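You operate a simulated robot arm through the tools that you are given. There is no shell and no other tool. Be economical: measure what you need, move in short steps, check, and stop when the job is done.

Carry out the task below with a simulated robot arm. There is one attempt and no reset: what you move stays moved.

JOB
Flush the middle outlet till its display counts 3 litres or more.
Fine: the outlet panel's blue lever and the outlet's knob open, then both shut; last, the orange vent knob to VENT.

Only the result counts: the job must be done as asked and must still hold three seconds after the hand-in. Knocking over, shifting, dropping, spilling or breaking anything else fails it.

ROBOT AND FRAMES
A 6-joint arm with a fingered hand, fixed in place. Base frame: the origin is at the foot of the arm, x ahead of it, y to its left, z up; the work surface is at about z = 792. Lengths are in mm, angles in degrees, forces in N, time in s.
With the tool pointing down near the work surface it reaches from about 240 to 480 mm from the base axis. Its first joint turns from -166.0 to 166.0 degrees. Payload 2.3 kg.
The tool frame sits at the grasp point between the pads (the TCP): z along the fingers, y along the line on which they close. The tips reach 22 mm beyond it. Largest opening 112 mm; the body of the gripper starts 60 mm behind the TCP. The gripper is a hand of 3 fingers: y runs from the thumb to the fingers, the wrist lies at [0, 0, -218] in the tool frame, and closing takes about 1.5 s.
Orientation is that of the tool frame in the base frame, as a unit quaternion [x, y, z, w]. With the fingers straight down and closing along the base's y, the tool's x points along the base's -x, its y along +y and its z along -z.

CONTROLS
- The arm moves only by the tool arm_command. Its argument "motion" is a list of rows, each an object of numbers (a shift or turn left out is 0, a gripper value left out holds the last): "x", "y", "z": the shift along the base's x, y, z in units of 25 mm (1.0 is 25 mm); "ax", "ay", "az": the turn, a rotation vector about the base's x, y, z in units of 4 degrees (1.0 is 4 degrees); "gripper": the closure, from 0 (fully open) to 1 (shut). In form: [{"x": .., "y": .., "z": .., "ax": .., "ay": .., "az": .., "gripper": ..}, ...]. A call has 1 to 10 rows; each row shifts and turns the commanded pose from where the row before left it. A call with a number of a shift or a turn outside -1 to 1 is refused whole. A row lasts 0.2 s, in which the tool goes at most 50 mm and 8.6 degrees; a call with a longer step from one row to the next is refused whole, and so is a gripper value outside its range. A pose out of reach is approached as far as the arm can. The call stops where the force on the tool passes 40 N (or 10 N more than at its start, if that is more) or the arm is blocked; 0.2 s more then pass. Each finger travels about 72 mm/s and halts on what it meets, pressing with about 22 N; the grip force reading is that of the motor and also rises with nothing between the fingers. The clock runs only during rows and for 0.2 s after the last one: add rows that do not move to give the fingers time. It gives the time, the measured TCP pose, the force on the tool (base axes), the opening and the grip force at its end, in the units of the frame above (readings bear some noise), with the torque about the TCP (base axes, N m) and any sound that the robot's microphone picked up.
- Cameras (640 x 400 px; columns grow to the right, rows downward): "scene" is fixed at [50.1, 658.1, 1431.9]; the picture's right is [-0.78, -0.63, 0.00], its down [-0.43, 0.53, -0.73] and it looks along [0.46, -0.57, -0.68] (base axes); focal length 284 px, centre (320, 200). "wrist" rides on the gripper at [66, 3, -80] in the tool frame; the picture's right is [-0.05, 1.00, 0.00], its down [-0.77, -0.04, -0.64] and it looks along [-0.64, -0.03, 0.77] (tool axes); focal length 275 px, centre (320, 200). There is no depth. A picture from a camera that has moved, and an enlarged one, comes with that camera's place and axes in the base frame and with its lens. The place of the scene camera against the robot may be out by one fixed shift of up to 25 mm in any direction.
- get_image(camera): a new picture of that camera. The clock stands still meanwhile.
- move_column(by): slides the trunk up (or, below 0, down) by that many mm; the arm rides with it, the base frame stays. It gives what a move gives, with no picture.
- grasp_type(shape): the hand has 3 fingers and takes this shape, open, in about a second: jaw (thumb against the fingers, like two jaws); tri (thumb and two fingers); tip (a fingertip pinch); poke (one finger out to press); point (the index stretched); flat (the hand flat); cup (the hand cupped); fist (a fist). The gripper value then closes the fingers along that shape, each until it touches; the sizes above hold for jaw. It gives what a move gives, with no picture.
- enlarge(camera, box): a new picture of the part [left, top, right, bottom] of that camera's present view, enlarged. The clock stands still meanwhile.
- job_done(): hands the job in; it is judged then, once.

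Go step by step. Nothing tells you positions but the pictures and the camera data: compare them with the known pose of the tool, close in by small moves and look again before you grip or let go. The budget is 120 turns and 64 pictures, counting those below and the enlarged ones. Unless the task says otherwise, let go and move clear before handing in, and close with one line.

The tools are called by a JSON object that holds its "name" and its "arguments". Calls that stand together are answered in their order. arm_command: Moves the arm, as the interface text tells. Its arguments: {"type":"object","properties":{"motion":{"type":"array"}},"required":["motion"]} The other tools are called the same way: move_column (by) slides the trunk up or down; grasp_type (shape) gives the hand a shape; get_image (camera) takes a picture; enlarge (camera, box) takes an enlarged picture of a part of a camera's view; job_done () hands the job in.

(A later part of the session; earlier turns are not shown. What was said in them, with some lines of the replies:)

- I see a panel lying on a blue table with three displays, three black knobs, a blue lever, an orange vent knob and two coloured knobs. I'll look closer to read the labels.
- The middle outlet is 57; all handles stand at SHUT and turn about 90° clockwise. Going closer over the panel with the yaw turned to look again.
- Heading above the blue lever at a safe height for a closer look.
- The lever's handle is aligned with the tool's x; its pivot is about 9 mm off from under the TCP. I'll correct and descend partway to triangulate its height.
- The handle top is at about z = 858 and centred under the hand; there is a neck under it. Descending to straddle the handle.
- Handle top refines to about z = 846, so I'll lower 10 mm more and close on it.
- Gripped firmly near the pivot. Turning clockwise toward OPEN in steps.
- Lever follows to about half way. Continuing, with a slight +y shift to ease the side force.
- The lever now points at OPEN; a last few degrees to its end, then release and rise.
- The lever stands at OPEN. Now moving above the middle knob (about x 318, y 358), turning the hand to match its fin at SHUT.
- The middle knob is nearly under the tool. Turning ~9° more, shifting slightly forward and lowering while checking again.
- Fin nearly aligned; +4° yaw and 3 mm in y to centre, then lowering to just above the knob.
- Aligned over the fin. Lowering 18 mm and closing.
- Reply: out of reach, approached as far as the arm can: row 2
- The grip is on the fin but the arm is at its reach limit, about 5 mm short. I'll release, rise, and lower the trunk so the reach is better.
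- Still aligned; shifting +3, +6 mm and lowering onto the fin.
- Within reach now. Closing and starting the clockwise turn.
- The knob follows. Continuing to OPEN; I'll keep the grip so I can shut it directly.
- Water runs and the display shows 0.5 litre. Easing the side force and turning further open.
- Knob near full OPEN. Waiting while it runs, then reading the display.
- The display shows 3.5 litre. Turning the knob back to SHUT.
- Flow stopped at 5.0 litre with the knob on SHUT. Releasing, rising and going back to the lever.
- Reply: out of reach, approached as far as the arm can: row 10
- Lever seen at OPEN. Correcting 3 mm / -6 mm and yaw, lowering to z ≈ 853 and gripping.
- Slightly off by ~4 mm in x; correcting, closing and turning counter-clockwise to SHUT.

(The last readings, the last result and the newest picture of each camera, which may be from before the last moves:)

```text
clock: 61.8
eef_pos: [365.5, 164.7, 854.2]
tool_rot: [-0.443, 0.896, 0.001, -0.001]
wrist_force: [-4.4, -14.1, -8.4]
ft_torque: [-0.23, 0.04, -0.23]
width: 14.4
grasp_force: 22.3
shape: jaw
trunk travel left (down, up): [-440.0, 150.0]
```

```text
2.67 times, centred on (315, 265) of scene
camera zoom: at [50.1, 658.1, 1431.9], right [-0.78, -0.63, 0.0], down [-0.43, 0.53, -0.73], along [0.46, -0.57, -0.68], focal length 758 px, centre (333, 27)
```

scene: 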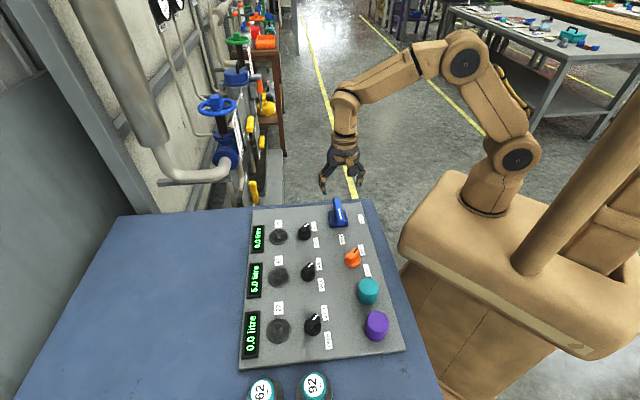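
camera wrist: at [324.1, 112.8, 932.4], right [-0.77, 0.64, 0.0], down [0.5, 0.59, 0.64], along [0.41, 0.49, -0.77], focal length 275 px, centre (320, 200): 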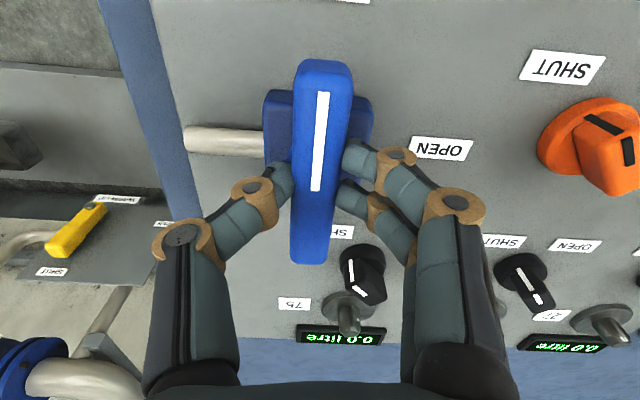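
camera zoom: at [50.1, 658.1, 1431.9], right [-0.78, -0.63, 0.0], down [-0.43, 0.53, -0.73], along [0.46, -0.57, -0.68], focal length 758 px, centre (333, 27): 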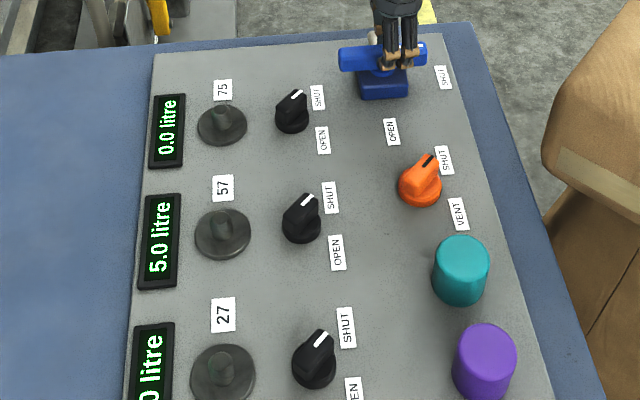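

The lever is back at SHUT. Releasing and moving above the orange vent knob with the yaw near 92°.

{"name": "arm_command", "arguments": {"motion": [{"gripper": 0.6}, {"gripper": 0.3}, {}, {}, {"z": 0.8}, {"z": 0.8}, {"z": 0.8}, {"z": 0.8}]}}

{"name": "arm_command", "arguments": {"motion": [{"x": -0.42, "y": 0.34, "az": 1}, {"x": -0.42, "y": 0.34, "az": 1}, {"x": -0.42, "y": 0.34, "az": 1}, {"x": -0.42, "y": 0.34, "az": 1}, {"x": -0.42, "y": 0.34, "az": 1}, {"x": -0.42, "y": 0.34, "az": 1}, {"x": -0.42, "y": 0.34, "az": 1}, {"x": -0.42, "y": 0.34, "az": 1}, {"x": -0.42, "y": 0.34, "az": 1}, {"x": -0.42, "y": 0.34, "az": 0.8}]}}

{"name": "get_image", "arguments": {"camera": "wrist"}}

```text
clock: 63.6
eef_pos: [365.3, 166.8, 932.5]
tool_rot: [-0.442, 0.897, 0.001, 0.0]
wrist_force: [0.2, -0.4, 0.3]
ft_torque: [-0.01, -0.03, -0.02]
width: 77.9
grasp_force: 0.0
shape: jaw
trunk travel left (down, up): [-440.0, 150.0]
```

```text
clock: 65.8
eef_pos: [260.8, 250.1, 933.5]
tool_rot: [0.719, -0.695, 0.0, -0.001]
wrist_force: [-0.3, 0.8, 1.1]
ft_torque: [0.03, 0.02, -0.03]
width: 78.4
grasp_force: 0.0
shape: jaw
trunk travel left (down, up): [-440.0, 150.0]
```

```text
26 pictures are left
camera wrist: at [259.6, 183.8, 1013.2], right [-1.0, 0.01, 0.0], down [0.01, 0.77, 0.64], along [0.01, 0.64, -0.77], focal length 275 px, centre (320, 200)
```

wrist: 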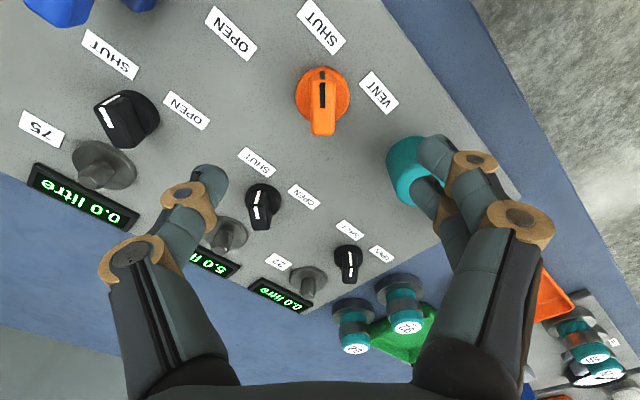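

Orange fin is aligned. Shifting +4.5 mm in y and lowering to check.

{"name": "arm_command", "arguments": {"motion": [{"x": -0.05, "y": 0.18, "z": -0.8}, {"z": -0.8}, {"z": -0.8}, {"z": -0.5}]}}

{"name": "get_image", "arguments": {"camera": "wrist"}}

{"name": "enlarge", "arguments": {"camera": "scene", "box": [280, 190, 420, 340]}}

```text
clock: 66.8
eef_pos: [258.3, 255.8, 860.8]
tool_rot: [0.718, -0.696, 0.0, 0.0]
wrist_force: [0.3, 0.7, 0.4]
ft_torque: [0.0, -0.02, -0.03]
width: 78.2
grasp_force: 0.0
shape: jaw
trunk travel left (down, up): [-440.0, 150.0]
```

```text
25 pictures are left
camera wrist: at [258.3, 189.2, 940.1], right [-1.0, 0.01, 0.0], down [0.01, 0.77, 0.64], along [0.01, 0.64, -0.77], focal length 275 px, centre (320, 200)
```

wrist: 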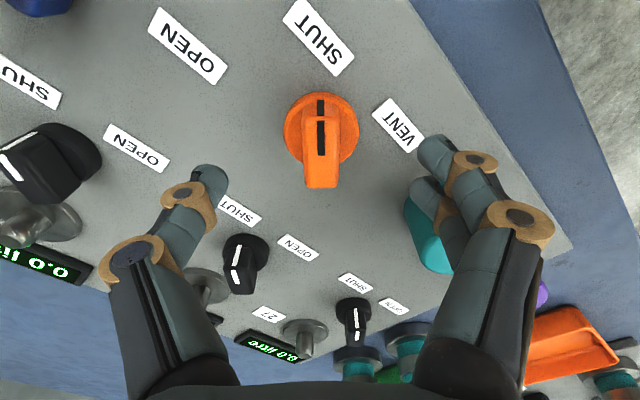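

```text
2.67 times, centred on (350, 265) of scene
camera zoom: at [50.1, 658.1, 1431.9], right [-0.78, -0.63, 0.0], down [-0.43, 0.53, -0.73], along [0.46, -0.57, -0.68], focal length 758 px, centre (240, 27)
```

zoom: 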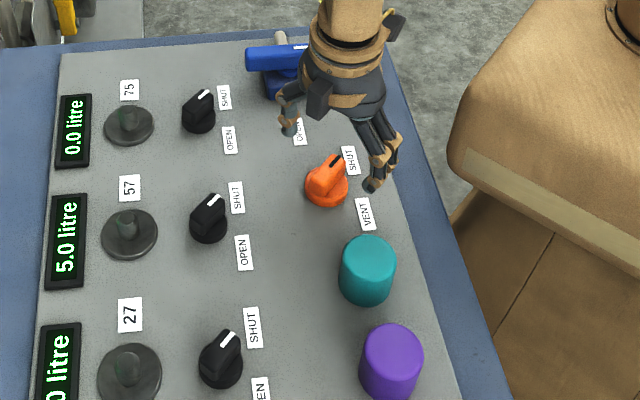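

Centre is about 4 mm short of the tool in y; correcting, lowering to z ≈ 838 and gripping.

{"name": "arm_command", "arguments": {"motion": [{"y": -0.18}, {"z": -0.5}, {"z": -0.4}, {"gripper": 0.6}, {"gripper": 0.8}, {"gripper": 1.0}, {}, {}, {}, {}]}}

{"name": "get_image", "arguments": {"camera": "wrist"}}

```text
clock: 69.0
eef_pos: [258.4, 251.3, 838.0]
tool_rot: [0.718, -0.696, -0.001, 0.0]
wrist_force: [-0.3, -0.4, -3.8]
ft_torque: [-0.01, -0.02, 0.03]
width: 13.0
grasp_force: 22.2
shape: jaw
trunk travel left (down, up): [-440.0, 150.0]
```

```text
23 pictures are left
camera wrist: at [258.8, 185.1, 917.7], right [-1.0, 0.02, 0.0], down [0.01, 0.77, 0.64], along [0.01, 0.64, -0.77], focal length 275 px, centre (320, 200)
```

wrist: 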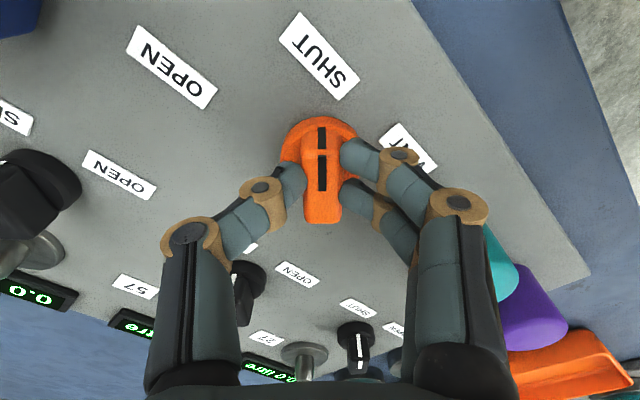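

Well gripped. Turning clockwise toward VENT.

{"name": "arm_command", "arguments": {"motion": [{"az": -1}, {"az": -1}, {"az": -1}, {"az": -1}, {"az": -1}, {"az": -1}, {"az": -1}]}}

{"name": "get_image", "arguments": {"camera": "wrist"}}

{"name": "enlarge", "arguments": {"camera": "scene", "box": [280, 190, 420, 340]}}

```text
clock: 70.6
eef_pos: [256.1, 251.2, 837.8]
tool_rot: [-0.527, 0.85, -0.001, 0.001]
wrist_force: [-9.3, 3.6, -1.5]
ft_torque: [0.09, 0.2, 0.07]
width: 12.4
grasp_force: 22.8
shape: jaw
trunk travel left (down, up): [-440.0, 150.0]
```

```text
22 pictures are left
camera wrist: at [226.0, 192.9, 917.6], right [-0.88, 0.48, 0.0], down [0.37, 0.68, 0.64], along [0.31, 0.56, -0.77], focal length 275 px, centre (320, 200)
```

wrist: 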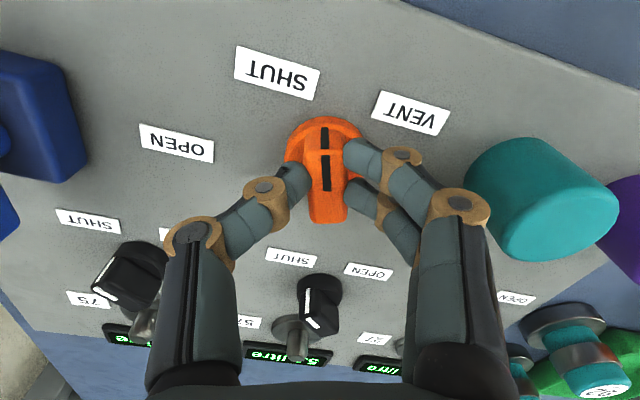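

```text
2.67 times, centred on (350, 265) of scene
camera zoom: at [50.1, 658.1, 1431.9], right [-0.78, -0.63, 0.0], down [-0.43, 0.53, -0.73], along [0.46, -0.57, -0.68], focal length 758 px, centre (240, 27)
```

zoom: 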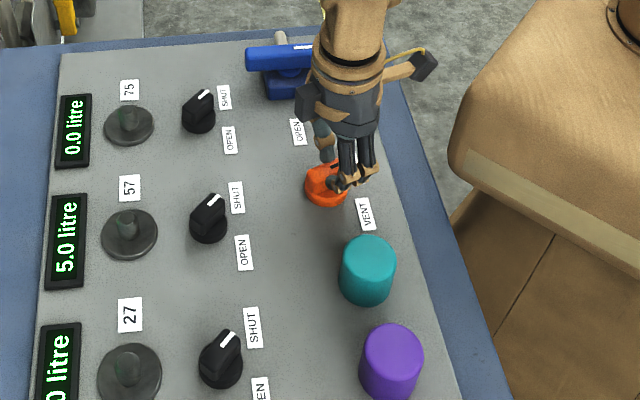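

{"name": "arm_command", "arguments": {"motion": [{"az": -1, "x": -0.1}, {"az": -1}, {"az": -1}, {"az": -1, "x": -0.05}, {"az": -1}, {"az": -1}, {"az": -1}, {"az": -1}]}}

{"name": "get_image", "arguments": {"camera": "wrist"}}

```text
clock: 72.4
eef_pos: [253.6, 252.0, 838.4]
tool_rot: [-0.273, 0.962, -0.001, 0.001]
wrist_force: [-8.3, 9.5, 2.4]
ft_torque: [0.21, 0.18, 0.11]
width: 12.8
grasp_force: 22.3
shape: jaw
trunk travel left (down, up): [-440.0, 150.0]
```

```text
20 pictures are left
camera wrist: at [196.8, 219.4, 917.1], right [-0.49, 0.87, 0.0], down [0.67, 0.38, 0.64], along [0.56, 0.31, -0.77], focal length 275 px, centre (320, 200)
```

wrist: 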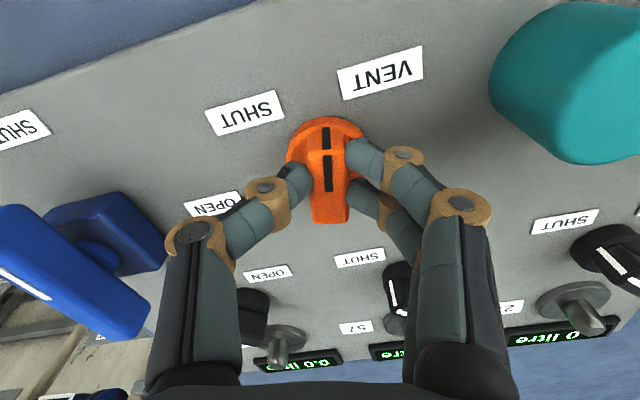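

{"name": "arm_command", "arguments": {"motion": [{"az": -1, "x": -0.05, "y": 0.05}, {"az": -1, "y": 0.05}, {"az": -1}, {"az": -1}, {"az": -1}, {"az": -1}, {"az": -1}]}}

{"name": "get_image", "arguments": {"camera": "wrist"}}

```text
clock: 74.0
eef_pos: [253.5, 254.8, 837.6]
tool_rot: [-0.032, 0.999, 0.0, 0.001]
wrist_force: [-14.8, 9.3, 2.7]
ft_torque: [0.29, 0.25, 0.12]
width: 13.0
grasp_force: 22.0
shape: jaw
trunk travel left (down, up): [-440.0, 150.0]
```

```text
19 pictures are left
camera wrist: at [186.5, 253.3, 917.0], right [-0.02, 1.0, 0.0], down [0.77, 0.02, 0.64], along [0.64, 0.01, -0.77], focal length 275 px, centre (320, 200)
```

wrist: 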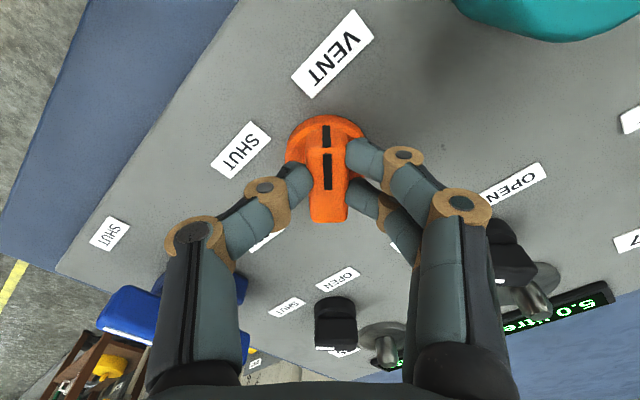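

The pointer is at VENT; a last nudge, then release and rise.

{"name": "arm_command", "arguments": {"motion": [{"x": -0.08, "az": -0.7}, {"az": -0.4, "x": -0.03}, {}]}}

{"name": "arm_command", "arguments": {"motion": [{"gripper": 0.7}, {"gripper": 0.5}, {"gripper": 0.4}, {}, {}, {"z": 0.8}, {"z": 0.8}, {"z": 0.8}, {"z": 0.8}, {"z": 0.8}]}}

{"name": "arm_command", "arguments": {"motion": [{"z": 0.8, "x": -0.3, "y": -0.8}, {"z": 0.8, "x": -0.1, "y": -0.8}, {"z": 0.8, "y": -0.8}, {"z": 0.8, "y": -0.8}, {}]}}

{"name": "enlarge", "arguments": {"camera": "scene", "box": [230, 190, 410, 360]}}

{"name": "get_image", "arguments": {"camera": "wrist"}}

```text
clock: 74.8
eef_pos: [252.0, 255.7, 838.4]
tool_rot: [0.005, 1.0, 0.0, 0.001]
wrist_force: [-2.6, 7.1, 1.2]
ft_torque: [0.21, 0.05, 0.08]
width: 12.8
grasp_force: 22.2
shape: jaw
trunk travel left (down, up): [-440.0, 150.0]
```

```text
clock: 77.0
eef_pos: [251.9, 255.1, 939.8]
tool_rot: [0.005, 1.0, 0.0, 0.0]
wrist_force: [0.0, 0.4, 0.5]
ft_torque: [-0.02, 0.04, -0.01]
width: 66.4
grasp_force: 0.0
shape: jaw
trunk travel left (down, up): [-440.0, 150.0]
```

```text
clock: 78.2
eef_pos: [246.7, 171.8, 1016.4]
tool_rot: [0.005, 1.0, 0.0, 0.0]
wrist_force: [-0.8, 0.1, -0.3]
ft_torque: [-0.03, 0.01, -0.02]
width: 66.9
grasp_force: 0.1
shape: jaw
trunk travel left (down, up): [-440.0, 150.0]
```

```text
2.35 times, centred on (320, 275) of scene
camera zoom: at [50.1, 658.1, 1431.9], right [-0.78, -0.63, 0.0], down [-0.43, 0.53, -0.73], along [0.46, -0.57, -0.68], focal length 669 px, centre (320, 24)
```

zoom: 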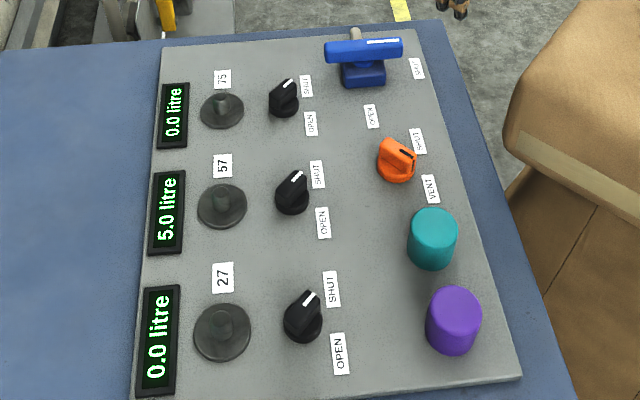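

```text
17 pictures are left
camera wrist: at [180.5, 175.2, 1096.2], right [0.06, 1.0, 0.0], down [0.77, -0.04, 0.64], along [0.63, -0.04, -0.77], focal length 275 px, centre (320, 200)
```

wrist: 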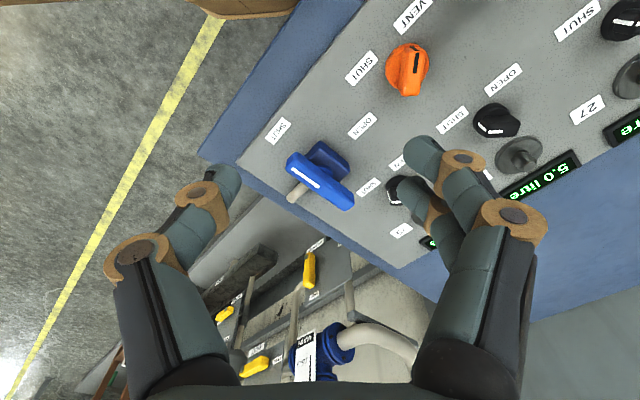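

Display 57 reads 5.0 litre and holds. The lever and middle knob stand at SHUT as at the start, the orange knob points at VENT, and the hand is clear. Handing in.

{"name": "job_done", "arguments": {}}

```text
The job is handed in.
```

The middle outlet (57) was flushed to 5.0 litres, its knob and the blue lever are shut again, and the orange knob is at VENT.
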